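You operate a simulated robot arm through the tools that you are given. There is no shell and no other tool.

You run a simulated robot arm. Do the job below in one go: nothing can be reset, and whatever is moved stays where it is left.

Task
Put things in order on the door end of the concrete bench. At the end: the yellow can (marked "SAND") from the door end of the concrete bench stands on top of the grey square trivet; the clear filter flask stands where the black sink plug stood; the clear orange-rimmed jar stands where the clear filter flask stood; the clear small beaker from the door end of the concrete bench stands where the clear orange-rimmed jar stood; the black sink plug stands where the yellow can stood; whatever was shut is shut again. Leave all else as you found it, and nothing knocked over.
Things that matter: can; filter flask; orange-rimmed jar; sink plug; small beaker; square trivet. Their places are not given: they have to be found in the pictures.

It is judged by the outcome, as a careful person would: the job done as asked, and still so three seconds after it is handed in. It fails if anything else is knocked over, pushed out of place, dropped, spilled or broken.

Robot
A 6-joint arm with a two-finger gripper, fixed in place. Base frame: the origin is at the foot of the arm, x ahead of it, y to its left, z up; the work surface is at about z = 0. Readings come in m, degrees, newtons and seconds.
With the tool pointing down near the work surface it reaches from about 0.24 to 0.62 m from the base axis. Its first joint turns from -66.0 to 66.0 degrees. Payload 1.37 kg.
The TCP is the grasp point between the finger pads, 0.022 m short of the fingertips. In the tool frame z runs along the fingers and y along their closing line. The gripper opens to 0.092 m; its body begins 0.065 m behind the TCP.
Orientation is that of the tool frame in the base frame, as a unit quaternion [x, y, z, w]. With the fingers straight down and closing along the base's y, the tool's x points along the base's -x, its y along +y and its z along -z.

Tools
- The arm moves only by the tool move_arm. Its argument "targets" is a list of rows, each an object of numbers (a shift or turn left out is 0, a gripper value left out holds the last): "dx", "dy", "dz": the shift along the tool's x, y, z in m; "rx", "ry", "rz": the turn, a rotation vector about the tool's x, y, z in degrees; "jaw": the opening, from 0 (shut) to 1 (fully open). In form: [{"dx": .., "dy": .., "dz": .., "rx": .., "ry": .., "rz": .., "jaw": ..}, ...]. A call has 1 to 20 rows; each row is the pose to reach, as a shift and turn from the pose commanded when the call began, along the tool's axes at that moment. Each row takes 0.2 s and may step no farther than 0.05 m and 8.6 degrees from the row before; otherwise, or with a gripper value out of range, the whole call is refused. A pose out of reach is approached as far as the arm can. The call stops where the force on the tool passes 40 N (or 10 N more than at its start, if that is more) or the arm is blocked; 0.2 s more then pass. Each finger travels about 0.0599 m/s and halts on what it meets, pressing with about 26 N; the grip force reading is that of the motor and also rises with nothing between the fingers. The clock runs only during rows and for 0.2 s after the last one: add rows that repeat a pose to give the fingers time. It gives the time, the measured TCP pose, the force on the tool (base axes), the opening and the grip force at its end, in the units of the frame above (readings bear some noise), with the torque about the TCP (base axes, N m) and any sound that the robot's microphone picked up.
- Cameras (640 x 400 px; columns grow to the right, rows downward): "scene" is fixed at [0.0365, -0.4351, 0.5835]; the picture's right is [0.77, -0.64, 0.00], its down [-0.38, -0.45, -0.81] and it looks along [0.52, 0.62, -0.59] (base axes); focal length 228 px, centre (320, 200). "wrist" rides on the gripper at [0.071, 0.019, -0.102] in the tool frame; the picture's right is [-0.26, 0.97, 0.00], its down [-0.75, -0.20, -0.62] and it looks along [-0.60, -0.16, 0.78] (tool axes); focal length 280 px, centre (320, 200).
- grab_frame(camera): a new picture of that camera. The clock stands still meanwhile.
- point_at(camera, pixels): for up to 12 pixels [column, row] of the newest picture of that camera ("zoom" is the newest enlarged one), the place [x, y, z] in the base frame of the surface seen there, good to about 0.002 m. The clock stands still meanwhile.
- enlarge(camera, box): a new picture of the part [left, top, right, bottom] of that camera's present view, enlarged. The clock stands still meanwhile.
- hand_in(): hands the job in; it is judged then, once.

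Leave the gripper open and the arm clear of the work at the hand-in unless told otherwise.

The tools are called as a command line: name --argument value ..., lists and objects as JSON in quotes. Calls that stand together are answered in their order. move_arm: Moves the arm, as the interface text tells. Its arguments: {"type":"object","properties":{"targets":{"type":"array","items":{"type":"object","properties":{"dx":{"type":"number"},"dy":{"type":"number"},"dz":{"type":"number"},"rx":{"type":"number"},"ry":{"type":"number"},"rz":{"type":"number"},"jaw":{"type":"number"}}}}},"required":["targets"]} The other tools are called the same way: grab_frame (camera) takes a picture; point_at (camera, pixels) gives the place of the surface under pixels of a picture; enlarge (camera, box) takes an enlarged picture of a part of a camera's view; hand_in () hands the job in.

At the start:

```text
clock: 0.0
eef_pos: [0.3963, 0.0003, 0.3636]
tool_rot: [0.0, 1.0, 0.0, 0.0]
contact_force: [-0.3, -0.1, -0.1]
ft_torque: [0.0, 0.0, 0.0]
width: 0.092
finger_force: 0.1
```

scene: 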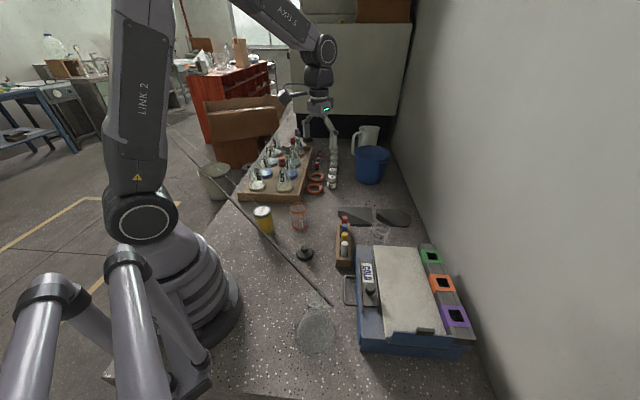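
wrist: 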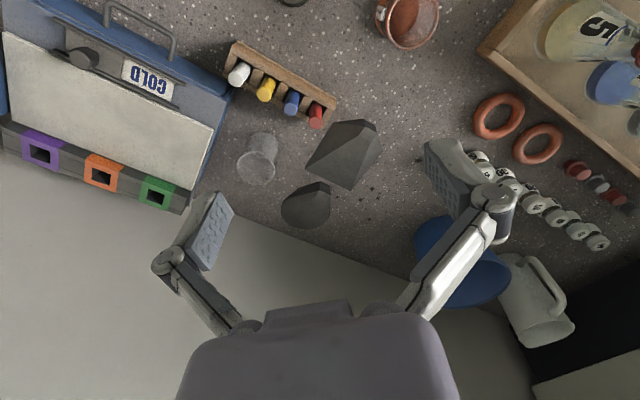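

I see a cluttered bench: the yellow can near scene pixel (263,220), an orange-rimmed jar near (298,215), a black plug near (305,254), and a round clear thing near (315,330). I'll enlarge parts of the view to identify each one.

enlarge --camera "scene" --box '[220, 180, 420, 305]'

enlarge --camera "scene" --box '[220, 260, 480, 400]'

enlarge --camera "scene" --box '[220, 100, 420, 225]'

enlarge --camera "wrist" --box '[180, 0, 460, 240]'

```text
3.20 times, centred on (320, 242) of scene
```

zoom: 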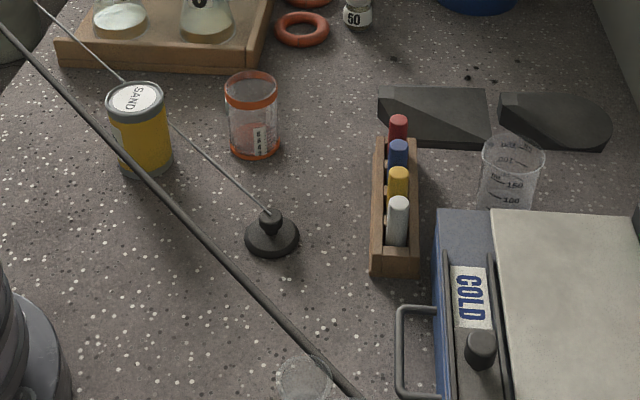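

```text
2.46 times, centred on (350, 330) of scene
```

zoom: 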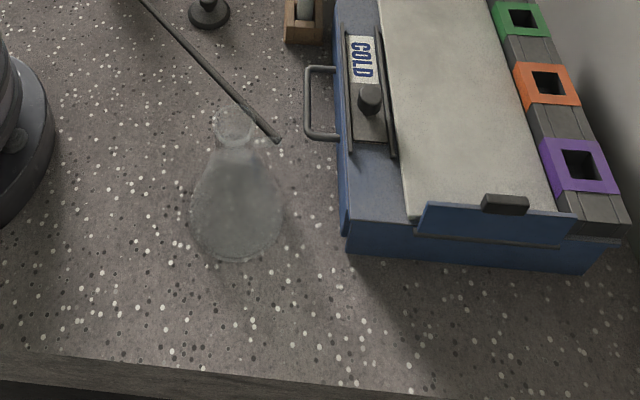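

```text
3.20 times, centred on (320, 162) of scene
```

zoom: 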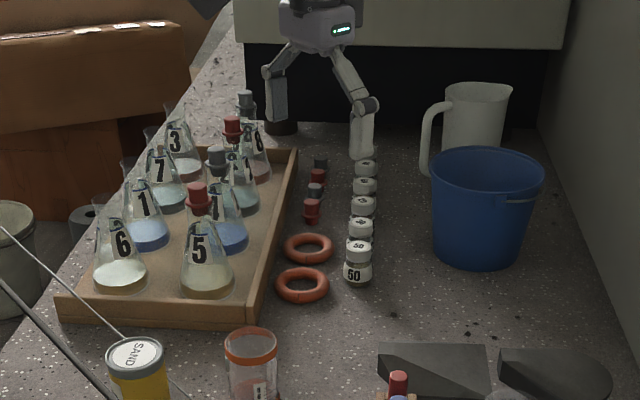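

```text
1.67 times, centred on (320, 120) of wrist
```

zoom: 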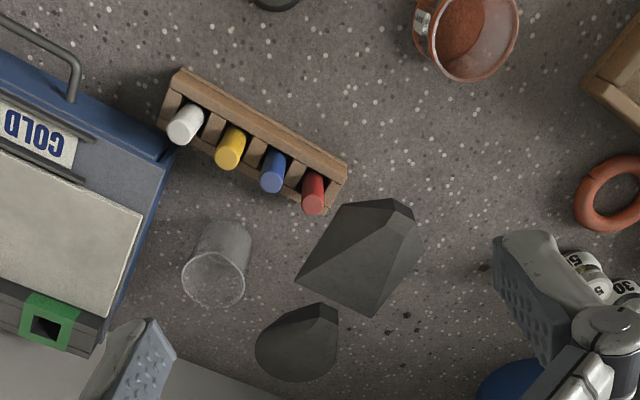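

The can, jar, plug, flask, a beaker by the cold box and two dark flat slabs are all visible, and a long rod seems to cross the view. Next I'll measure points on the rod, the thin line and the objects.

grab_frame --camera "scene"

point_at --camera "scene" --pixels '[[331, 304], [300, 274], [266, 240], [240, 212], [215, 187], [190, 157], [172, 122], [263, 210], [298, 207], [305, 248], [305, 258], [289, 231]]'

point_at --camera "scene" --pixels '[[340, 208], [372, 208], [374, 224], [345, 222], [377, 210], [405, 212], [405, 222], [365, 217], [345, 250], [380, 235], [316, 313], [316, 345]]'

```text
taken
```

scene: 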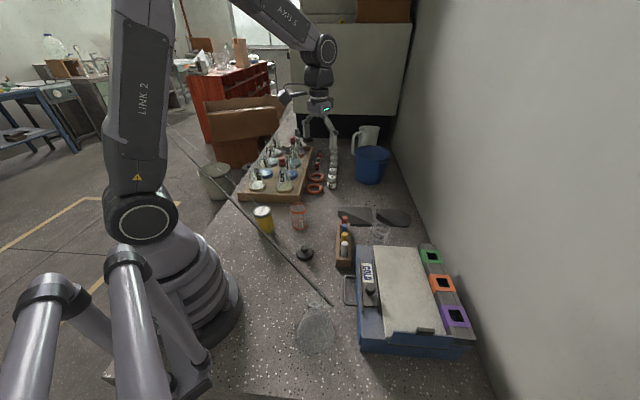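

```text
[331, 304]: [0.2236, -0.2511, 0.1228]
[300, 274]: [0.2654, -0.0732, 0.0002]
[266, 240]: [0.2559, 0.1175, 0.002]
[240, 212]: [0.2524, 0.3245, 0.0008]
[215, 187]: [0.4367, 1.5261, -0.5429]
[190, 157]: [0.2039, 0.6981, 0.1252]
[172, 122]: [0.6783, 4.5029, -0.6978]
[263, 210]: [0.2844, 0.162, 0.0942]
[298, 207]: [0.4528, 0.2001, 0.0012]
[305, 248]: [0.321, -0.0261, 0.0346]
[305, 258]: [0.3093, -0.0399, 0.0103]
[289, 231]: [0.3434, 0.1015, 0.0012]
```

```text
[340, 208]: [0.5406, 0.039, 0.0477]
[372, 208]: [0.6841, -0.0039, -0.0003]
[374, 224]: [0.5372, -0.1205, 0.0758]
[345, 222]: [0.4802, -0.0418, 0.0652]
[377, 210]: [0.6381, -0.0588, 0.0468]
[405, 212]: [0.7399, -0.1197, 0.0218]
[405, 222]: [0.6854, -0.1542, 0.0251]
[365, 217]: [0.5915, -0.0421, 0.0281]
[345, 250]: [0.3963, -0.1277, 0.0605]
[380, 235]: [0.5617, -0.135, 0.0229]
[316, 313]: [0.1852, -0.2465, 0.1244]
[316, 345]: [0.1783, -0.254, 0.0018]
```

The thick rod reads z≈0.125 at x≈0.21, so it is in the air along y and ends near the flask. I'll zoom in tightly on the rod, the thin line and the flask to find exact places.

enlarge --camera "scene" --box '[260, 200, 340, 260]'

enlarge --camera "scene" --box '[280, 280, 360, 360]'

enlarge --camera "scene" --box '[160, 110, 260, 230]'

```text
6.67 times, centred on (300, 230) of scene
```

zoom: 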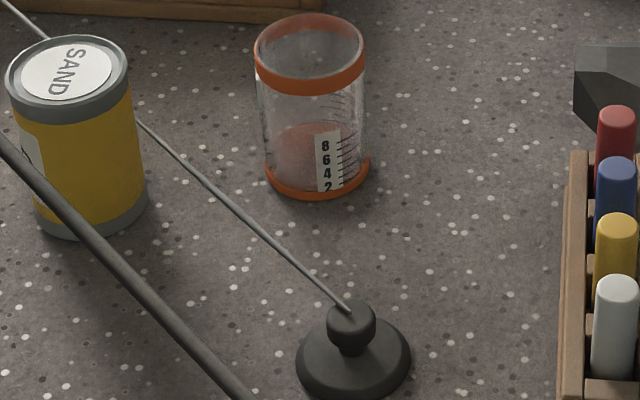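

```text
5.00 times, centred on (320, 320) of scene
```

zoom: 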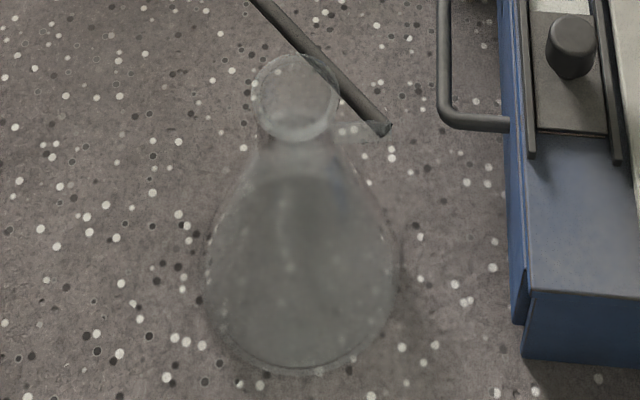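

```text
3.33 times, centred on (210, 170) of scene
```

zoom: 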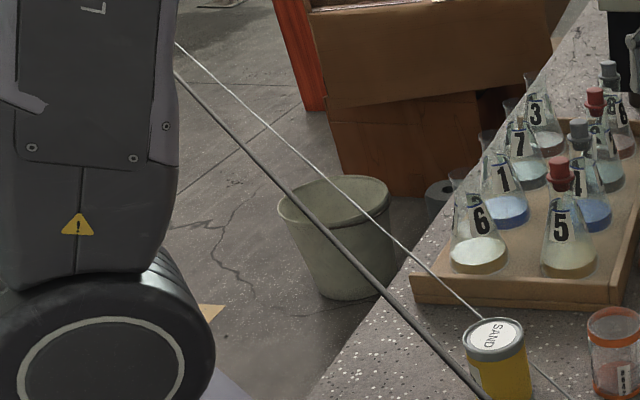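

The thick line ends at the flask's side arm, like a hose, and the thin line ends at the plug's knob, like a chain. I'll measure several points along both in the newest zoom.

point_at --camera "zoom" --pixels '[[178, 45], [200, 67], [259, 117], [330, 182], [400, 246], [450, 290], [176, 75], [215, 116], [270, 173], [330, 234], [390, 297], [450, 360]]'

enlarge --camera "scene" --box '[260, 200, 340, 260]'

point_at --camera "zoom" --pixels '[[160, 143], [200, 179], [240, 212], [300, 264], [345, 307], [10, 152], [60, 202], [120, 263], [180, 324], [235, 382]]'

enlarge --camera "scene" --box '[280, 280, 360, 360]'

point_at --camera "zoom" --pixels '[[270, 12], [310, 53], [350, 92], [385, 128], [360, 130], [300, 135], [295, 62], [290, 372], [205, 270], [398, 265], [300, 100], [335, 95]]'

```text
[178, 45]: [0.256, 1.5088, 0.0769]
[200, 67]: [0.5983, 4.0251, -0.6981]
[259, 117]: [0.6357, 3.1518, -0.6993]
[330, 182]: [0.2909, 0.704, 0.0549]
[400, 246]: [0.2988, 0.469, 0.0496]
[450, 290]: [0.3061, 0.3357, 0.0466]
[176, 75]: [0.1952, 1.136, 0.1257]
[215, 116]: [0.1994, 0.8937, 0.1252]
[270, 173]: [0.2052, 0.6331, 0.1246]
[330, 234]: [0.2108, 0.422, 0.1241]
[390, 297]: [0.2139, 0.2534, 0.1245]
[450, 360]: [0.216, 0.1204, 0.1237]
```

```text
6.67 times, centred on (300, 230) of scene
```

zoom: 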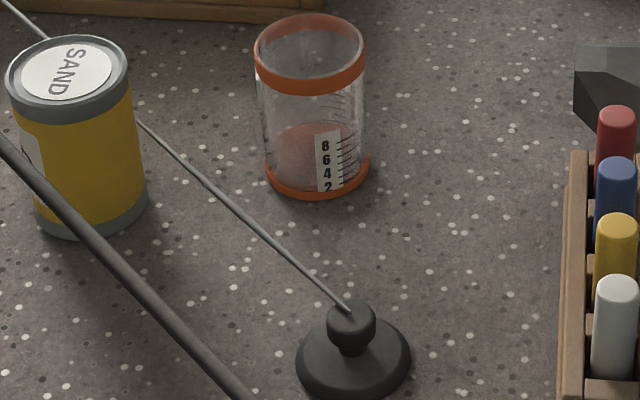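

```text
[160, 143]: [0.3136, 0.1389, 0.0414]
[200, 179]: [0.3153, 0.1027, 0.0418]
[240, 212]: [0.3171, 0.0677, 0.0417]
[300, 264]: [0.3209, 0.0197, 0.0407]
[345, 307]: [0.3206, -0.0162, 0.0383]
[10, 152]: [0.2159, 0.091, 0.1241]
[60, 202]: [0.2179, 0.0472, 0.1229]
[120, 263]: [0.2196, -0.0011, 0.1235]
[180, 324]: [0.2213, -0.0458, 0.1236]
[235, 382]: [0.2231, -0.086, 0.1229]
```

```text
5.00 times, centred on (320, 320) of scene
```

zoom: 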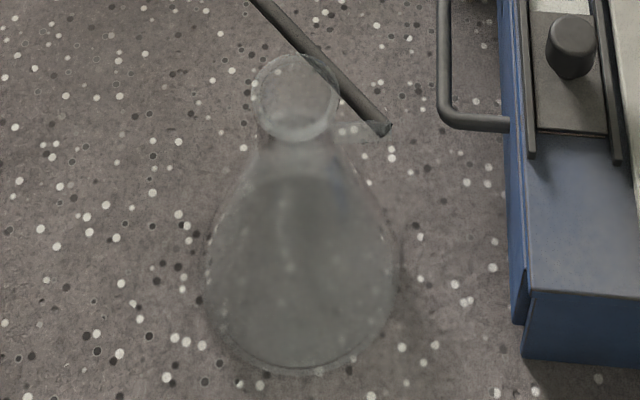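

```text
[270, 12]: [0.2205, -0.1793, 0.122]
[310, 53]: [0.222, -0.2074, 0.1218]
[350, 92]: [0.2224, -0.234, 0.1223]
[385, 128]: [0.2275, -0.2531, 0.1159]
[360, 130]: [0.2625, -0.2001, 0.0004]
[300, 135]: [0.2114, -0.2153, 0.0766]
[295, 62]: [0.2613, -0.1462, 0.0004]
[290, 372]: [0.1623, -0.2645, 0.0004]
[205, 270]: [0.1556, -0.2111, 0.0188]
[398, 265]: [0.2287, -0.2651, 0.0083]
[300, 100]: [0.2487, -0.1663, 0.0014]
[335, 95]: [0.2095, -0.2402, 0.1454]
```

The hose and chain run straight to far-off anchors at y>1.1, at heights of about 0.12 and 0.04–0.08. Next I'll study the two dark slabs, where the square trivet should be, and the beaker in detail.

enlarge --camera "scene" --box '[330, 195, 420, 255]'

point_at --camera "zoom" --pixels '[[60, 90], [65, 130], [120, 90], [200, 100], [280, 90], [310, 140], [180, 180], [60, 160], [340, 110], [450, 120], [540, 150], [440, 180]]'

enlarge --camera "wrist" --box '[220, 90, 420, 240]'

point_at --camera "zoom" --pixels '[[280, 250], [360, 160], [440, 170], [480, 110], [500, 190], [420, 290], [330, 260], [400, 110], [200, 370], [280, 370], [340, 320], [300, 430]]'

```text
6.67 times, centred on (375, 225) of scene
```

zoom: 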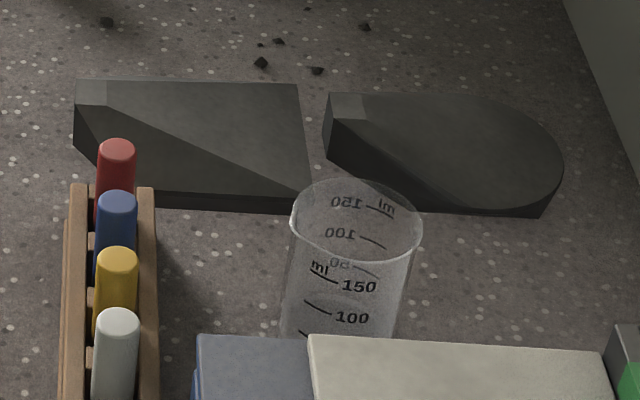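

```text
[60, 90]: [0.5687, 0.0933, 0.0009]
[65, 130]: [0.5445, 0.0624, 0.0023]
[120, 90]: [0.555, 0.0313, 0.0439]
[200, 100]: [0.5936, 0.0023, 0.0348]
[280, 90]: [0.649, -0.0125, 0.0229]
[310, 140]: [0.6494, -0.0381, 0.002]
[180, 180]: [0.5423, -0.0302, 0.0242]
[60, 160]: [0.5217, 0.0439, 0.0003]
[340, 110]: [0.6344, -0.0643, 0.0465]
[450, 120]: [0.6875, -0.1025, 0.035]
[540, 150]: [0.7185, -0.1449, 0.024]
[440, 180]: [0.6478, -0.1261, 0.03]
```

```text
2.67 times, centred on (320, 165) of wrist
```

zoom: 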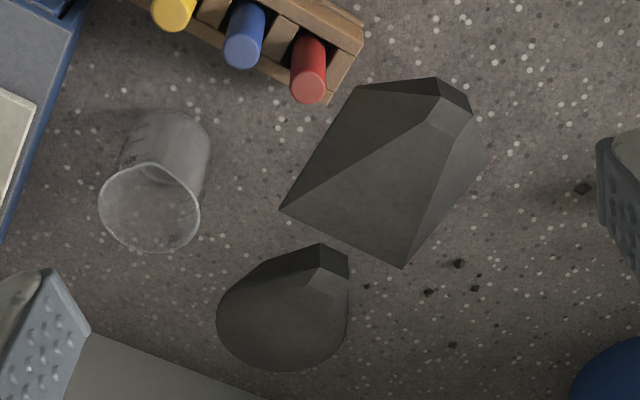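

```text
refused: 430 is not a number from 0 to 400
```

The two dark things are wedge-shaped (z from 0.047 down to 0.02), so I doubt either is a flat trivet. I'll look closely at the cold box and whatever sits on it.

enlarge --camera "scene" --box '[335, 230, 485, 365]'

point_at --camera "zoom" --pixels '[[160, 70], [320, 80], [200, 290], [400, 270], [330, 180], [140, 130], [160, 200], [180, 300], [400, 310], [60, 180], [60, 260], [415, 65]]'

enlarge --camera "wrist" --box '[0, 0, 240, 220]'

enlarge --camera "wrist" --box '[360, 0, 640, 175]'

```text
2.96 times, centred on (410, 298) of scene
```

zoom: 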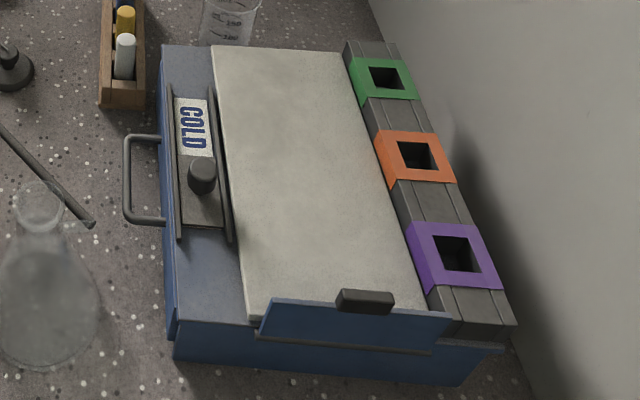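

```text
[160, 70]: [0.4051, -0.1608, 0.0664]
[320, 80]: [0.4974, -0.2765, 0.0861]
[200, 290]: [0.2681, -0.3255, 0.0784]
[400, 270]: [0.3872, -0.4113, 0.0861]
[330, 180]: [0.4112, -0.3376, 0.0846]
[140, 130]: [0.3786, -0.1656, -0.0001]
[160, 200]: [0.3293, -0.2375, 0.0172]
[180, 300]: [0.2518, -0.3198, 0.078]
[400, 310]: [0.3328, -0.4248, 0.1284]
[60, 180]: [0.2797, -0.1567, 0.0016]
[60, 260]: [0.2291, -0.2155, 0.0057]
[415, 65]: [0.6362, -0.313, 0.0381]
```

```text
1.82 times, centred on (120, 110) of wrist
```

zoom: 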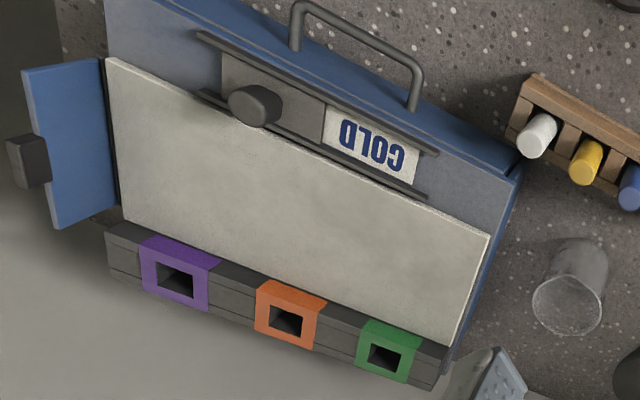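

```text
2.29 times, centred on (500, 88) of wrist
```

zoom: 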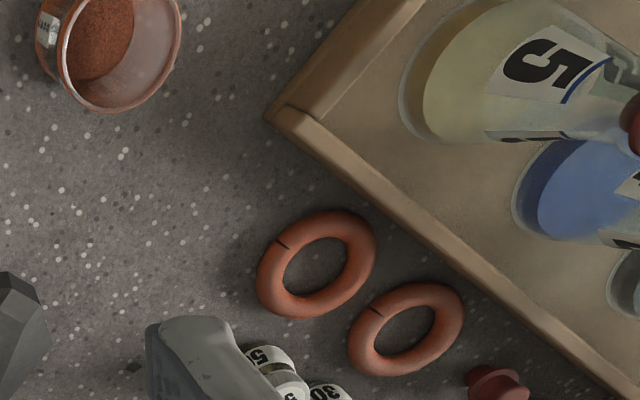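

The blue box has a raised flap, a sliding COLD plate and a handle, and no flat trivet is obvious yet. I'll tilt the tool back in free air so the wrist camera looks straight down over the whole bench.

move_arm --targets '[{"ry": 8}, {"ry": 16}, {"ry": 24}, {"ry": 32}, {"ry": 37}]'

grab_frame --camera "wrist"

grab_frame --camera "scene"

```text
clock: 1.2
eef_pos: [0.3965, -0.0007, 0.364]
tool_rot: [0.0, 0.948, 0.0, -0.317]
contact_force: [0.4, -0.5, -0.1]
ft_torque: [-0.01, -0.01, -0.01]
width: 0.0922
finger_force: 0.1
```

```text
taken
```

wrist: 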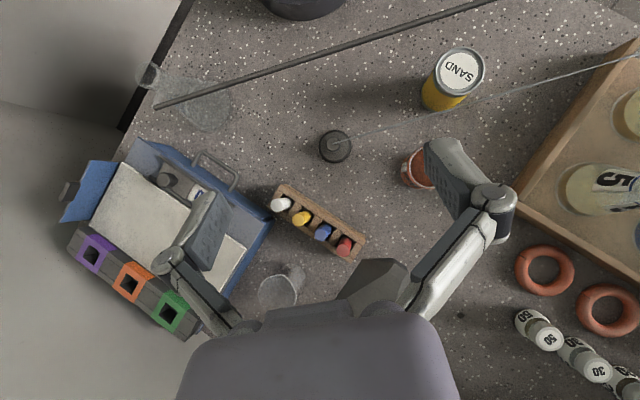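

```text
taken
```

scene: 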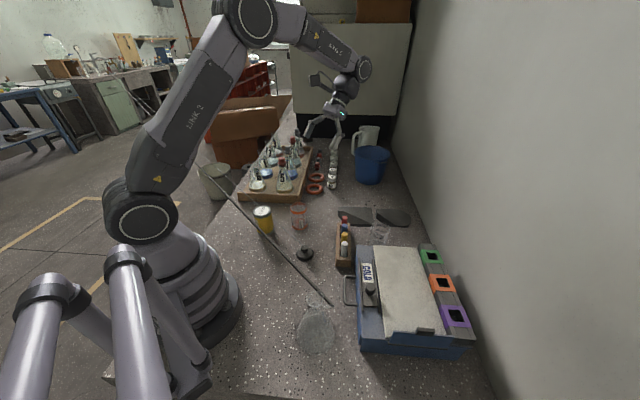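

The top view shows the bench well. The blue box's flap looks different in the scene picture now, so I'll zoom in on the box in both cameras.

enlarge --camera "scene" --box '[335, 230, 485, 365]'

enlarge --camera "wrist" --box '[40, 110, 300, 345]'

enlarge --camera "wrist" --box '[240, 140, 480, 320]'

enlarge --camera "wrist" --box '[120, 0, 400, 200]'

```text
2.96 times, centred on (410, 298) of scene
```

zoom: 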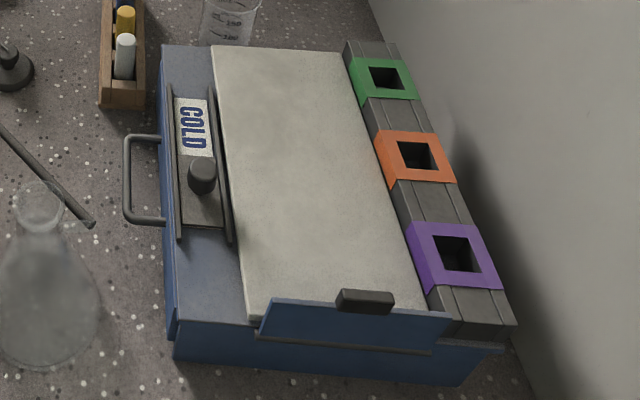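

```text
1.70 times, centred on (170, 228) of wrist
```

zoom: 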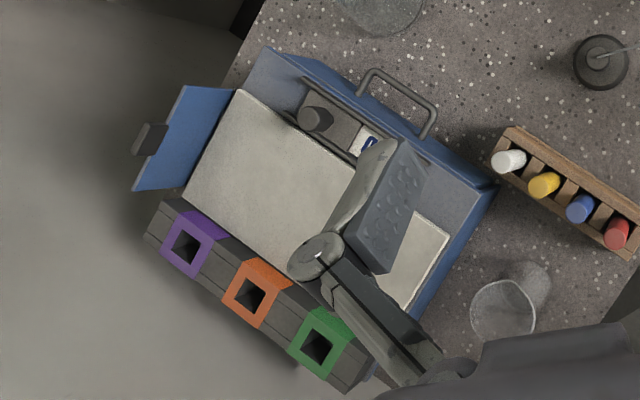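

```text
2.22 times, centred on (360, 230) of wrist
```

zoom: 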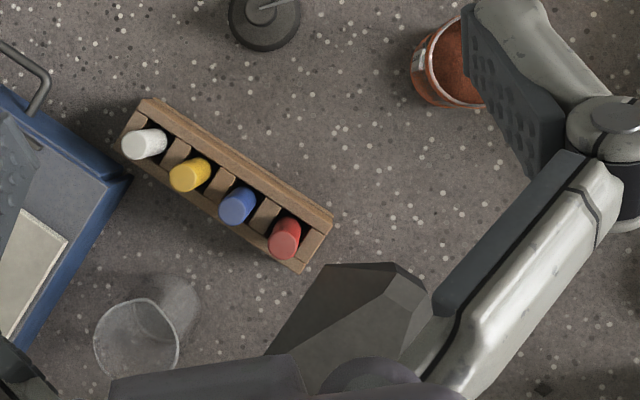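

```text
2.00 times, centred on (260, 100) of wrist
```

zoom: 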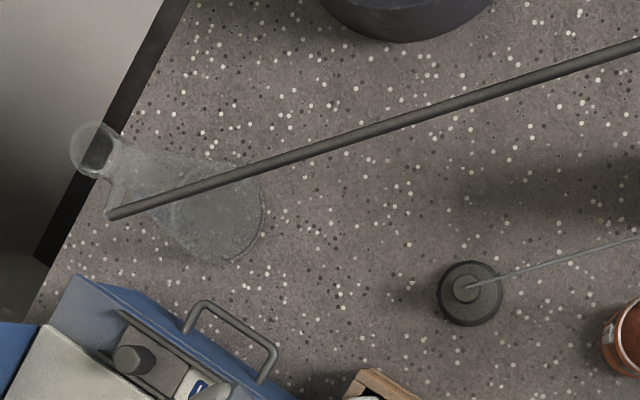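

No separate flat trivet shows from above, so the square dark-grey slab next to the round one may be it. I'll tilt back to the first pose, where both slabs were unobstructed, and measure their shape.

move_arm --targets '[{"ry": -8}, {"ry": -16}, {"ry": -24}, {"ry": -32}, {"ry": -37}]'

enlarge --camera "wrist" --box '[260, 100, 400, 240]'

```text
clock: 2.4
eef_pos: [0.3956, -0.0013, 0.3632]
tool_rot: [-0.001, 1.0, 0.001, 0.001]
contact_force: [0.0, -1.3, -0.2]
ft_torque: [0.01, 0.01, 0.0]
width: 0.0921
finger_force: 0.0
```

```text
2.86 times, centred on (330, 170) of wrist
```

zoom: 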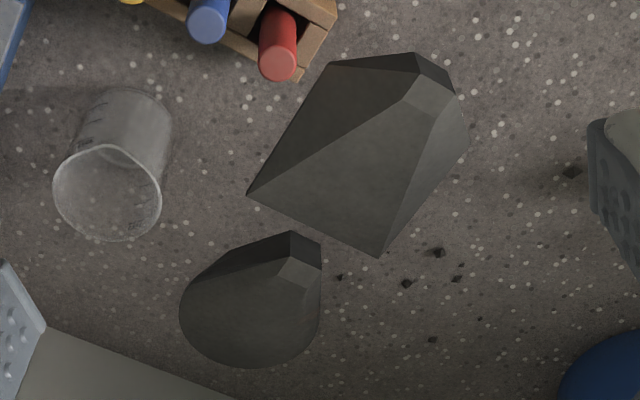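

I see the square wedge with a small light top quad near (432,97) and sloping faces. I'll measure points across both slabs.

point_at --camera "zoom" --pixels '[[415, 62], [430, 95], [450, 90], [400, 130], [360, 150], [320, 180], [360, 220], [380, 245], [445, 150], [460, 145], [350, 100], [335, 70]]'

point_at --camera "zoom" --pixels '[[300, 272], [313, 245], [260, 310], [220, 340], [250, 360], [310, 320], [270, 200], [300, 215], [400, 180], [410, 115], [240, 265], [190, 300]]'

```text
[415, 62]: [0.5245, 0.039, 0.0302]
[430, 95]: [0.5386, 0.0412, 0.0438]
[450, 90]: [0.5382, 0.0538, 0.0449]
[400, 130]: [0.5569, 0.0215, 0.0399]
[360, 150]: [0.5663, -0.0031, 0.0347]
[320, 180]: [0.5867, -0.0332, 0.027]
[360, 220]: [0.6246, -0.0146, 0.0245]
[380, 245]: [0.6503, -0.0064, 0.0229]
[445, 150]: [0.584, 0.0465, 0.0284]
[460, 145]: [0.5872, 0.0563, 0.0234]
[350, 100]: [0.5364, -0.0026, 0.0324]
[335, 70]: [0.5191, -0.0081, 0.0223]
```

```text
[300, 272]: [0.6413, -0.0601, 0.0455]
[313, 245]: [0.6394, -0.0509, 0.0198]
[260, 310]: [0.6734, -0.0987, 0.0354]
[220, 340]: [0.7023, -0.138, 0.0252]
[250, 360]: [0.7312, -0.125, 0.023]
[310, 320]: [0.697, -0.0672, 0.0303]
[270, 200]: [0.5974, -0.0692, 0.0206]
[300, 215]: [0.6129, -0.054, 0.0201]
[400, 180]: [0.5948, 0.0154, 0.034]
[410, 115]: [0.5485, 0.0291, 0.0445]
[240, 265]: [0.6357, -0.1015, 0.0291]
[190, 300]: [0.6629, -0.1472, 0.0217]
```

The square piece is a flat plate about 0.1 m wide, centred near (0.588,-0.005), with a raised tab on one edge. The round one beside it is the same type, so I take the square one as the trivet. Next I'll measure the can, jar and plug precisely.

enlarge --camera "scene" --box '[245, 195, 325, 265]'

point_at --camera "zoom" --pixels '[[92, 104], [150, 62], [205, 100], [150, 85], [150, 125], [150, 200], [170, 230], [200, 210], [310, 100], [395, 75], [395, 140], [390, 190]]'

```text
5.71 times, centred on (285, 230) of scene
```

zoom: 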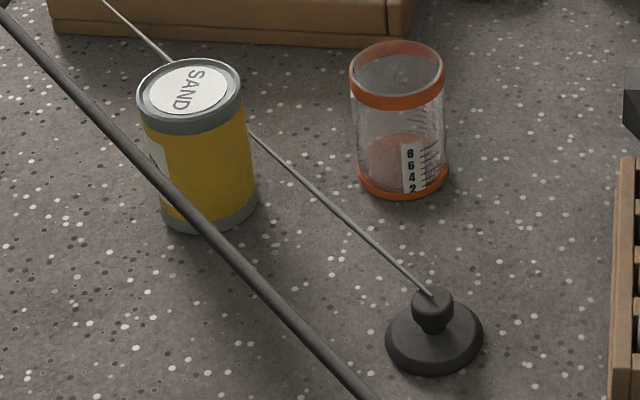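

```text
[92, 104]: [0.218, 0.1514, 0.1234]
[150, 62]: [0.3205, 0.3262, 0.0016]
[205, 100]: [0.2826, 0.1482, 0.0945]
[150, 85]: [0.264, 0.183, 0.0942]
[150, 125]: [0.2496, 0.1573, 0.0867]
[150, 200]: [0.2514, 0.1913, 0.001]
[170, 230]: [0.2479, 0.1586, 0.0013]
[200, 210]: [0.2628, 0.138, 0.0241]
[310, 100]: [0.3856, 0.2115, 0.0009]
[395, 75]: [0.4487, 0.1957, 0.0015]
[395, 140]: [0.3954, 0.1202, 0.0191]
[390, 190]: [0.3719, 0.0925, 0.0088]
```

I'll point at tighter edge positions of the lid, the jar's rim and base, and the plug.

point_at --camera "zoom" --pixels '[[139, 98], [240, 90], [183, 60], [192, 132], [189, 93], [182, 232], [255, 200], [352, 80], [442, 80], [397, 105], [404, 196], [447, 178]]'

point_at --camera "zoom" --pixels '[[431, 298], [431, 320], [388, 340], [481, 340], [433, 372], [412, 302], [452, 305], [410, 330], [395, 42], [362, 180], [375, 140], [438, 140]]'

```text
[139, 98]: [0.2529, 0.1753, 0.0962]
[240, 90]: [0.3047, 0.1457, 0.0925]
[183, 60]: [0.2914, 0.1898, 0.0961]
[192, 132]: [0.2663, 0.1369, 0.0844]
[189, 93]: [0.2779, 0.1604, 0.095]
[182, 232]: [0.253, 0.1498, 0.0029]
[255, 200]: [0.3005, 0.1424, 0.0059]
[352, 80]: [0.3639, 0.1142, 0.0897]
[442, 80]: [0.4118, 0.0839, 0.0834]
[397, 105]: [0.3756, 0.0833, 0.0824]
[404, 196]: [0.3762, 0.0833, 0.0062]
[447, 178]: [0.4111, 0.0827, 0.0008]
```

```text
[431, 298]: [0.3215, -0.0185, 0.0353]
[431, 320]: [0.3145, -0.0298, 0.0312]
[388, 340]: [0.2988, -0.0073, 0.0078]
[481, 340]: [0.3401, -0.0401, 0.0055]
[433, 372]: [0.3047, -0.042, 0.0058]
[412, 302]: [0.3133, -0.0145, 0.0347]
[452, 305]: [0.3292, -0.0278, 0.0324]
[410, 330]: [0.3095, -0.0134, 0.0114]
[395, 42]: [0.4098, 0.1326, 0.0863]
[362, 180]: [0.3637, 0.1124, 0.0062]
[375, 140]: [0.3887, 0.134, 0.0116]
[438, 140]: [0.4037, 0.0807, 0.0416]
```

Measured so far: the can centre is (0.279,0.161) with radius 0.030 and top 0.095, the jar is near (0.389,0.104), the plug near (0.320,-0.022) with its knob at z≈0.036, and the flask near (0.192,-0.234). Before lifting anything I want to know how high the trivet's surface really is, so I'll move above it with shut fingers for a gentle probe.

move_arm --targets '[{"dx": -0.032, "dz": 0.02, "jaw": 0}, {"dx": -0.064, "dz": 0.04, "jaw": 0}, {"dx": -0.097, "dz": 0.06, "jaw": 0}, {"dx": -0.13, "dz": 0.08, "jaw": 0}, {"dx": -0.162, "dz": 0.1, "jaw": 0}, {"dx": -0.192, "dz": 0.12, "jaw": 0}, {"dx": -0.192, "dz": 0.14, "jaw": 0}, {"dx": -0.192, "dz": 0.14, "jaw": 0}]'

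grab_frame --camera "wrist"

grab_frame --camera "scene"

```text
clock: 4.2
eef_pos: [0.5871, -0.0011, 0.2268]
tool_rot: [0.0, 1.0, 0.0, 0.0]
contact_force: [0.4, 0.1, 0.8]
ft_torque: [0.01, -0.03, -0.02]
width: 0.0001
finger_force: 25.9
```

```text
taken
```

wrist: 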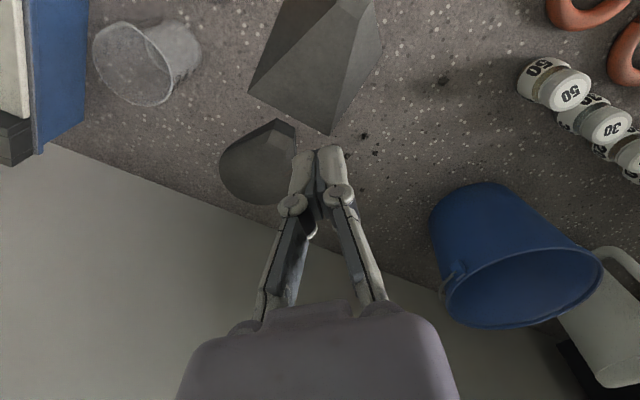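

```text
taken
```

scene: 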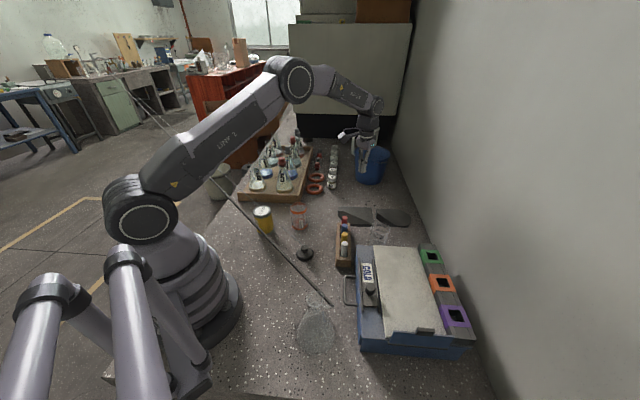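

With the arm raised, the scene picture now shows where the hose and chain go on the left, so I'll zoom in there. I'll also zoom in on the beaker from this side.

enlarge --camera "scene" --box '[90, 60, 250, 220]'

enlarge --camera "wrist" --box '[60, 0, 400, 215]'

```text
2.50 times, centred on (170, 140) of scene
```

zoom: 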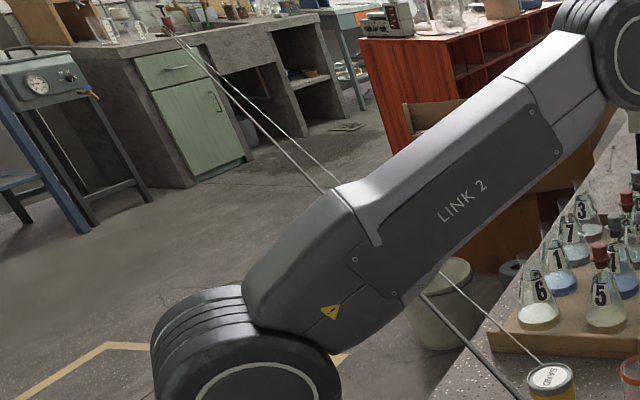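

```text
1.86 times, centred on (230, 108) of wrist
```

zoom: 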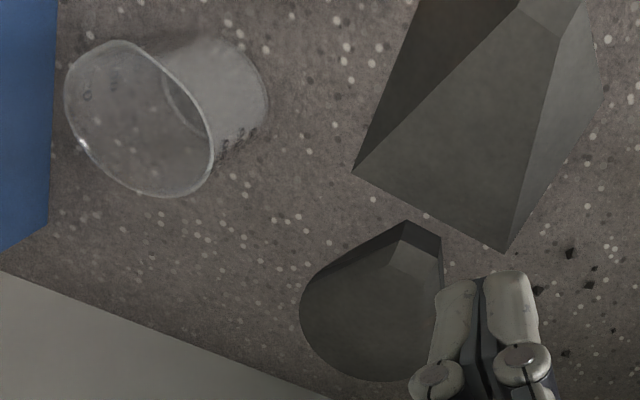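

Both lines run together to a far tap on another bench, so they are very long tethers. Now I'll lower the shut fingers over the trivet centre (0.587,-0.001) to about z=0.075, just above it.

move_arm --targets '[{"dz": 0.035, "jaw": 0}, {"dz": 0.07, "jaw": 0}, {"dz": 0.105, "jaw": 0}, {"dz": 0.135, "jaw": 0}, {"dz": 0.15, "jaw": 0}, {"dz": 0.15, "jaw": 0}]'

grab_frame --camera "wrist"

```text
clock: 5.6
eef_pos: [0.5883, -0.0004, 0.072]
tool_rot: [0.0, 1.0, -0.001, 0.001]
contact_force: [0.2, -0.2, 0.5]
ft_torque: [-0.03, 0.0, 0.0]
width: 0.0001
finger_force: 26.0
```

```text
taken
```

wrist: 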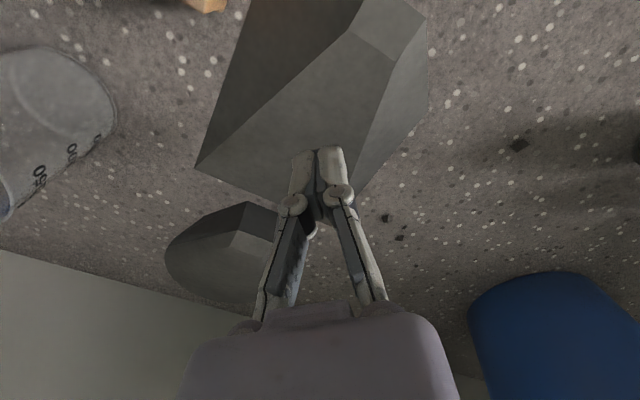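

The fingertips are about 15 mm above the plate with no contact. I'll measure the plate's corners and slope up close here.

point_at --camera "wrist" --pixels '[[200, 162], [270, 140], [300, 90], [340, 60], [375, 30], [400, 20], [425, 15], [390, 100], [420, 100], [350, 150], [250, 60], [235, 170]]'

move_arm --targets '[{"dz": 0.006, "jaw": 0}, {"dz": 0.012, "jaw": 0}]'

```text
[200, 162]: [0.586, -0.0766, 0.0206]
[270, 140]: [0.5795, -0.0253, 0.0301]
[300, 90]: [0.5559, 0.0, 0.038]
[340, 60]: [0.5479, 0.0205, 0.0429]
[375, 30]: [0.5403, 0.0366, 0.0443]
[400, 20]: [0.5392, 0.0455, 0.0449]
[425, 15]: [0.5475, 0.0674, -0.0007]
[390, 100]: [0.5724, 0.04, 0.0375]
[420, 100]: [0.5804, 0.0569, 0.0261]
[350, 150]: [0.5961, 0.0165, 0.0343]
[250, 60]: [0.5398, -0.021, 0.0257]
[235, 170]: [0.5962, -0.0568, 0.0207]
```

```text
clock: 6.2
eef_pos: [0.5884, 0.0003, 0.0603]
tool_rot: [0.0, 1.0, 0.0, 0.0]
contact_force: [0.0, 0.1, -1.1]
ft_torque: [0.04, -0.03, 0.02]
width: 0.0001
finger_force: 25.6
```

At z=0.0603 there is still no contact, with the fingertips at 0.038 and the picture's surface at about 0.033. I'll go down in small steps.

move_arm --targets '[{"dz": 0.002, "jaw": 0}, {"dz": 0.004, "jaw": 0}, {"dz": 0.006, "jaw": 0}]'

```text
clock: 7.0
eef_pos: [0.5884, 0.0002, 0.0551]
tool_rot: [0.001, 1.0, 0.0, 0.0]
contact_force: [0.1, 0.1, -0.6]
ft_torque: [0.03, 0.01, 0.0]
width: 0.0
finger_force: 26.1
```

Still no force at z=0.055, with the fingertips at about 0.033. I'll go on in 2 mm steps.

move_arm --targets '[{"dz": 0.002, "jaw": 0}, {"dz": 0.003, "jaw": 0}]'

```text
clock: 7.6
eef_pos: [0.5884, -0.0001, 0.0514]
tool_rot: [0.0, 1.0, 0.0, 0.0]
contact_force: [-0.6, 0.4, 0.7]
ft_torque: [-0.02, 0.0, 0.0]
width: 0.0001
finger_force: 25.7
```

The fingertips are now at 0.029, below the drawn surface, and still feel nothing. That suggests the real top is a flat plate lower down, so I'll continue carefully.

move_arm --targets '[{"dz": 0.002, "jaw": 0}, {"dz": 0.004, "jaw": 0}]'

```text
clock: 8.2
eef_pos: [0.5895, 0.0002, 0.0497]
tool_rot: [0.0, 1.0, 0.001, 0.0]
contact_force: [-0.6, -0.3, -0.2]
ft_torque: [-0.04, 0.01, -0.01]
width: 0.0002
finger_force: 25.5
```

move_arm --targets '[{"dz": 0.002, "jaw": 0}, {"dz": 0.003, "jaw": 0}]'

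```text
clock: 8.8
eef_pos: [0.5882, -0.0011, 0.0459]
tool_rot: [0.0, 1.0, 0.0, 0.001]
contact_force: [0.1, 0.3, 0.1]
ft_torque: [-0.02, -0.02, -0.01]
width: 0.0
finger_force: 25.9
```

The fingertips are at 0.024 with still no contact, and the plate's corners read about 0.021. Two more small steps.

move_arm --targets '[{"dz": 0.001, "jaw": 0}, {"dz": 0.002, "jaw": 0}]'

grab_frame --camera "wrist"

```text
clock: 9.4
eef_pos: [0.5873, -0.0011, 0.043]
tool_rot: [-0.001, 1.0, 0.0, 0.0]
contact_force: [0.5, -0.4, -0.4]
ft_torque: [0.01, 0.02, 0.01]
width: 0.0001
finger_force: 25.9
```

```text
taken
```

wrist: 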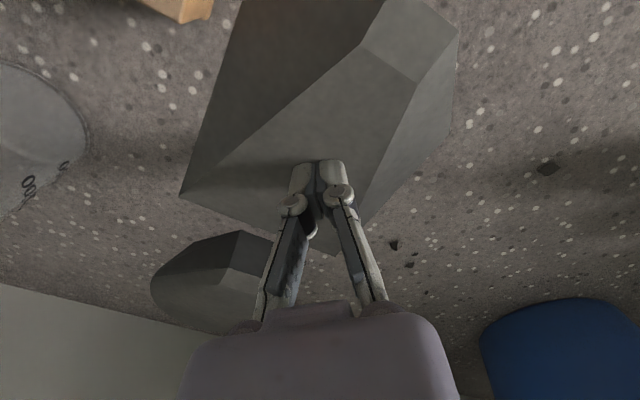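

The fingertips visibly sink into the drawn slope, so the real shape is lower. I'll continue in 1 mm steps to find the plate.

move_arm --targets '[{"dz": 0.001, "jaw": 0}, {"dz": 0.002, "jaw": 0}]'

```text
clock: 10.0
eef_pos: [0.5885, -0.0016, 0.0419]
tool_rot: [-0.001, 1.0, 0.0, 0.0]
contact_force: [-3.7, 0.7, 6.8]
ft_torque: [-0.01, 0.1, 0.0]
width: 0.0058
finger_force: 25.0
```

Contact of 6.8 N comes at z=0.042, so the real plate top is about z=0.020 and flat; only the drawing is hull-shaped. I'll back straight up and check that the trivet hasn't moved.

move_arm --targets '[{"dz": -0.01, "jaw": 0}, {"dz": -0.04, "jaw": 0}, {"dz": -0.08, "jaw": 0}, {"dz": -0.11, "jaw": 0}]'

grab_frame --camera "wrist"

```text
clock: 11.0
eef_pos: [0.5882, 0.0008, 0.1507]
tool_rot: [0.0, 1.0, 0.0, 0.0]
contact_force: [1.2, -0.4, 0.3]
ft_torque: [0.01, -0.03, 0.01]
width: 0.0001
finger_force: 26.0
```

```text
taken
```

wrist: 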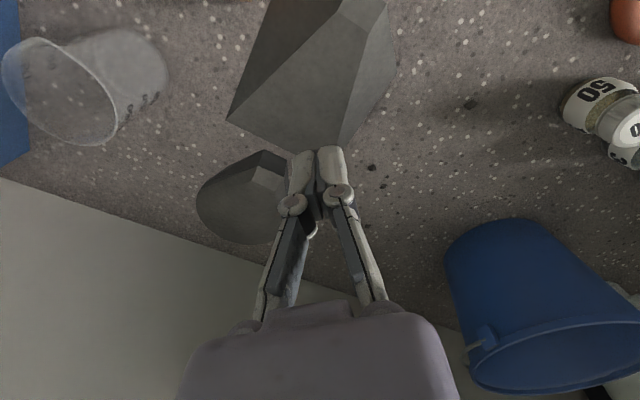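

The trivet looks unmoved. I'll back away to about (0.42,-0.03,0.28) with the jaw opening to get a clean view of the trivet corners and the beaker.

move_arm --targets '[{"dz": -0.04, "jaw": 0}, {"dx": 0.04, "dz": -0.06, "dy": -0.006, "jaw": 0.5}, {"dx": 0.08, "dz": -0.08, "dy": -0.012, "jaw": 1}, {"dx": 0.12, "dz": -0.1, "dy": -0.02, "jaw": 1}, {"dx": 0.155, "dz": -0.13, "dy": -0.03, "jaw": 1}, {"dx": 0.168, "dz": -0.13, "dy": -0.03, "jaw": 1}, {"dx": 0.168, "dz": -0.13, "dy": -0.03, "jaw": 1}, {"dx": 0.168, "dz": -0.13, "dy": -0.03, "jaw": 1}]'

enlarge --camera "wrist" --box '[240, 60, 440, 200]'

grab_frame --camera "wrist"

```text
clock: 12.8
eef_pos: [0.4223, -0.0306, 0.2827]
tool_rot: [0.0, 1.0, 0.0, 0.0]
contact_force: [0.0, 0.0, 0.7]
ft_torque: [0.02, 0.02, -0.02]
width: 0.0919
finger_force: 0.1
```

```text
2.86 times, centred on (340, 130) of wrist
```

zoom: 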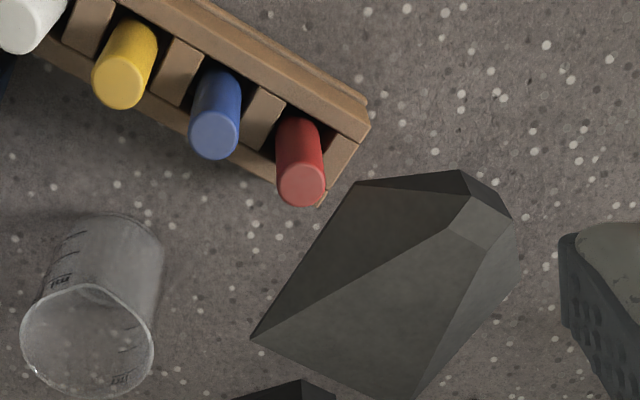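

```text
taken
```

wrist: 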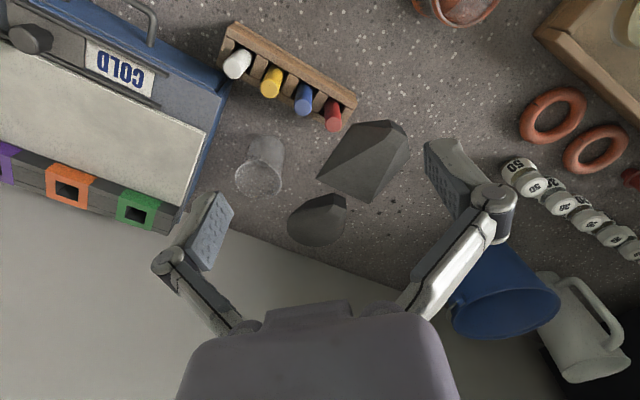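

Now I'll measure the trivet corners and tab in this zoom, along with the beaker's rim, its base and the rack's end near it.

point_at --camera "zoom" --pixels '[[254, 338], [356, 184], [460, 172], [512, 216], [518, 260], [470, 198], [508, 222], [446, 230], [484, 248], [366, 100], [325, 195], [368, 130]]'

point_at --camera "zoom" --pixels '[[25, 330], [150, 345], [85, 290], [88, 393], [160, 250], [130, 218], [60, 225], [155, 290], [40, 290], [120, 300], [100, 350], [300, 180]]'

point_at --camera "wrist" --pixels '[[318, 178], [368, 202], [340, 190], [236, 28], [355, 97], [232, 93], [180, 230], [205, 190], [290, 225], [325, 196], [345, 203], [260, 145]]'

```text
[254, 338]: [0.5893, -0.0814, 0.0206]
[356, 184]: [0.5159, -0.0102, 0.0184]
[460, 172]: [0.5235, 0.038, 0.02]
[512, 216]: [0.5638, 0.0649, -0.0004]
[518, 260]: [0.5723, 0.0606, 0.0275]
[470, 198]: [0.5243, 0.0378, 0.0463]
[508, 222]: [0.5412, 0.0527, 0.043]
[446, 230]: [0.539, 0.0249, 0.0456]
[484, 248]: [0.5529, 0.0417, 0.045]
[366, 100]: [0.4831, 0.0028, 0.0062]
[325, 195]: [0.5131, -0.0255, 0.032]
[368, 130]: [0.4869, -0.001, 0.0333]
```

```text
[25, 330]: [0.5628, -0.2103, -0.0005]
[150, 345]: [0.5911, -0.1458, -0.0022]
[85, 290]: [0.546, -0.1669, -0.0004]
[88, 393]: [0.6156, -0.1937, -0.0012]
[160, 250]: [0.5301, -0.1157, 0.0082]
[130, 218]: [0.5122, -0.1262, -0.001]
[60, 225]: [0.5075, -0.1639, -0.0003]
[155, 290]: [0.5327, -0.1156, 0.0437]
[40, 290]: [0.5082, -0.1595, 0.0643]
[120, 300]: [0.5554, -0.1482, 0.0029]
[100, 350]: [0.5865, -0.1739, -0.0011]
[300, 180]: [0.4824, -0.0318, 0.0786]
```

```text
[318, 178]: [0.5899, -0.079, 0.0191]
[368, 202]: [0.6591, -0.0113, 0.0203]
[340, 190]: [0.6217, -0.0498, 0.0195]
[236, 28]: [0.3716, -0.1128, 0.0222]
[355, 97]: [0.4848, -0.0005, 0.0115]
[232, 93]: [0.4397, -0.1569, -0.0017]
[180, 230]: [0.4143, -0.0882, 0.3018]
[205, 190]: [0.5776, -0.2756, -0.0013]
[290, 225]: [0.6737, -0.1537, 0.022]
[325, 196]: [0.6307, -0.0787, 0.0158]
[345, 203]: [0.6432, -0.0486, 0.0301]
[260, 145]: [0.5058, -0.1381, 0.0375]
```

The trivet plate centre is about (0.588,-0.010), side 0.10, with the tab at (0.539,0.039) well clear of the middle. The glass beaker needs finer points, so I'll enlarge it in both cameras and use the edges and printed marks.

enlarge --camera "scene" --box '[360, 210, 410, 250]'

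point_at --camera "zoom" --pixels '[[125, 120], [145, 100], [320, 115], [225, 185], [220, 65], [150, 230], [300, 230], [225, 230], [240, 265], [130, 135], [310, 180], [170, 80]]'

enlarge --camera "wrist" --box '[225, 120, 305, 210]'

```text
10.00 times, centred on (385, 230) of scene
```

zoom: 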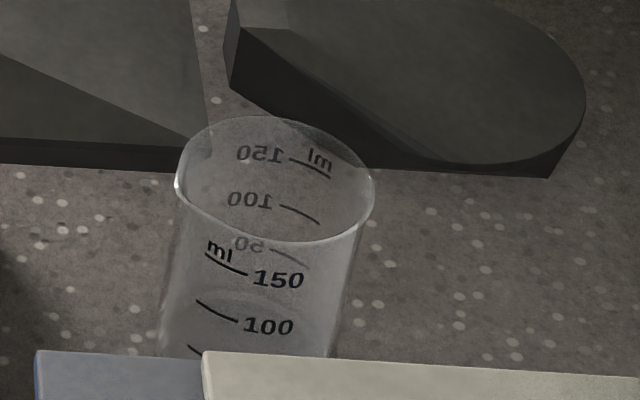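

```text
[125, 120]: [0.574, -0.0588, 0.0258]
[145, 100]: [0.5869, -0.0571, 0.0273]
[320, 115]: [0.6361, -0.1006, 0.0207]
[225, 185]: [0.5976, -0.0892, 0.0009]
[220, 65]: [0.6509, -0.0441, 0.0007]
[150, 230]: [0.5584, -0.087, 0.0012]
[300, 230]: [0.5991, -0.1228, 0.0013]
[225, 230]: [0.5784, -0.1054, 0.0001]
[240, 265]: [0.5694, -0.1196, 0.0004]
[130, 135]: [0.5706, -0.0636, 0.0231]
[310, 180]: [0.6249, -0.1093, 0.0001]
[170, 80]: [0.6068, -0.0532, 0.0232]
```

```text
4.44 times, centred on (265, 165) of wrist
```

zoom: 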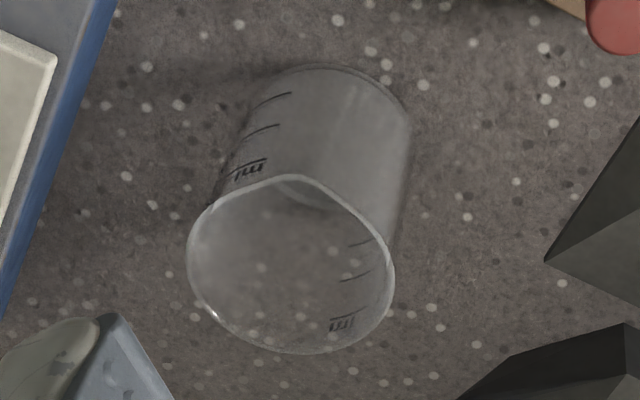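

I'll point at the rim outline, the printed marks and the base edge in this wrist zoom.

point_at --camera "zoom" --pixels '[[189, 262], [393, 282], [297, 177], [302, 353], [330, 66], [411, 125], [270, 100], [252, 168], [265, 130], [345, 326], [330, 72], [240, 186]]'

point_at --camera "zoom" --pixels '[[210, 205], [225, 195], [260, 178], [340, 190], [370, 220], [388, 250], [392, 310], [362, 338], [212, 310], [192, 240], [198, 222], [380, 235]]'

enlarge --camera "scene" --box '[360, 210, 410, 250]'

point_at --camera "zoom" --pixels '[[177, 185], [179, 195], [200, 220], [230, 236], [270, 242], [320, 236], [355, 215], [373, 192], [373, 180], [290, 280], [270, 327], [220, 310]]'

```text
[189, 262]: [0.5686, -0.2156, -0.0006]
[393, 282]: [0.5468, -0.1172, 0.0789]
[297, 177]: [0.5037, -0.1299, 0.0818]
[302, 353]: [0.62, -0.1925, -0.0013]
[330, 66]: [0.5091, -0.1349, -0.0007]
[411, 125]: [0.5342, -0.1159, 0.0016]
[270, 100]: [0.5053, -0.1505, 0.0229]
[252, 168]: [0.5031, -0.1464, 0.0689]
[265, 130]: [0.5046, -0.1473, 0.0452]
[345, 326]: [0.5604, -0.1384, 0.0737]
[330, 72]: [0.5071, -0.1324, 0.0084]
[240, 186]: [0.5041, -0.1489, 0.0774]
```

```text
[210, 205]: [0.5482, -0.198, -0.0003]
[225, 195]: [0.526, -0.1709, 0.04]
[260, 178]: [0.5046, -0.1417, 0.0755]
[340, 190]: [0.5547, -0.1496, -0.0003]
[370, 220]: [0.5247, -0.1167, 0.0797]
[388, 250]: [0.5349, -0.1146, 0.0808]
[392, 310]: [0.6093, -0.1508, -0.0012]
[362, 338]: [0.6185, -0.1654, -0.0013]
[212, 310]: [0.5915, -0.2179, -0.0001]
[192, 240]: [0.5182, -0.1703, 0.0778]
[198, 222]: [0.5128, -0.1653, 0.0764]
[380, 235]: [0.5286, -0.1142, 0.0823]
```

```text
10.00 times, centred on (385, 230) of scene
```

zoom: 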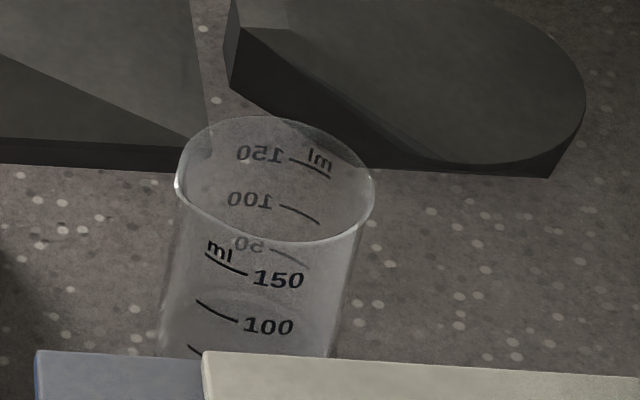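

```text
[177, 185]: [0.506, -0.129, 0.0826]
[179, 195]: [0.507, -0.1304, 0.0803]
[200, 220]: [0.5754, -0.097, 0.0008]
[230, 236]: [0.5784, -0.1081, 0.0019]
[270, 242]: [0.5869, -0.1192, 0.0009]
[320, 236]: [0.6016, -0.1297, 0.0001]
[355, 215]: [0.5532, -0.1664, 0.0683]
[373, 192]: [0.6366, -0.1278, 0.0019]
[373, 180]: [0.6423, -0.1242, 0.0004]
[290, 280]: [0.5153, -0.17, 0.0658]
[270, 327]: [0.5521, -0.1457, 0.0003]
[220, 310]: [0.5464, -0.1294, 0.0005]
```

The beaker centre is about (0.532,-0.144), radius 0.030, height 0.082. I'll look at the gripper itself in the scene view to judge its bulk, and take a general scene frame.

grab_frame --camera "scene"

enlarge --camera "scene" --box '[290, 40, 430, 200]'

```text
taken
```

scene: 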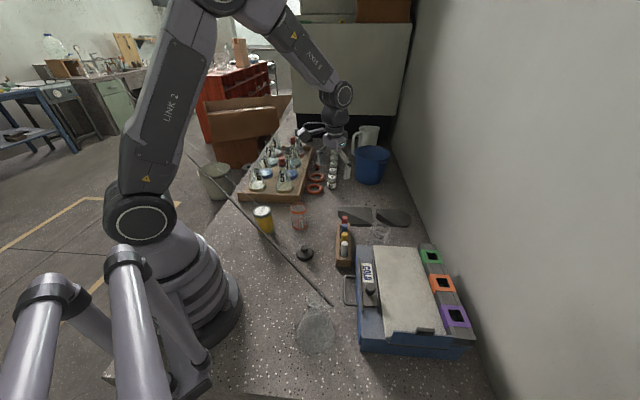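

```text
2.50 times, centred on (360, 120) of scene
```

zoom: 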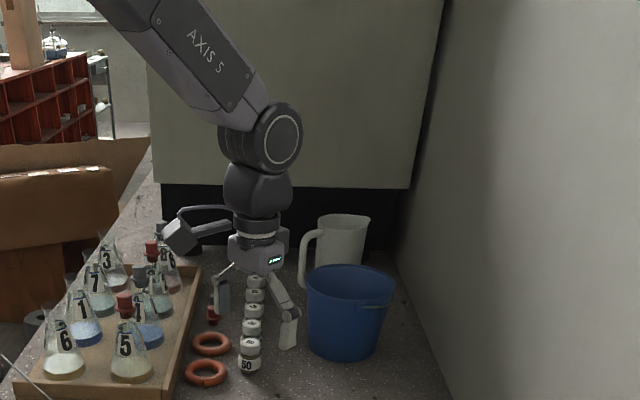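

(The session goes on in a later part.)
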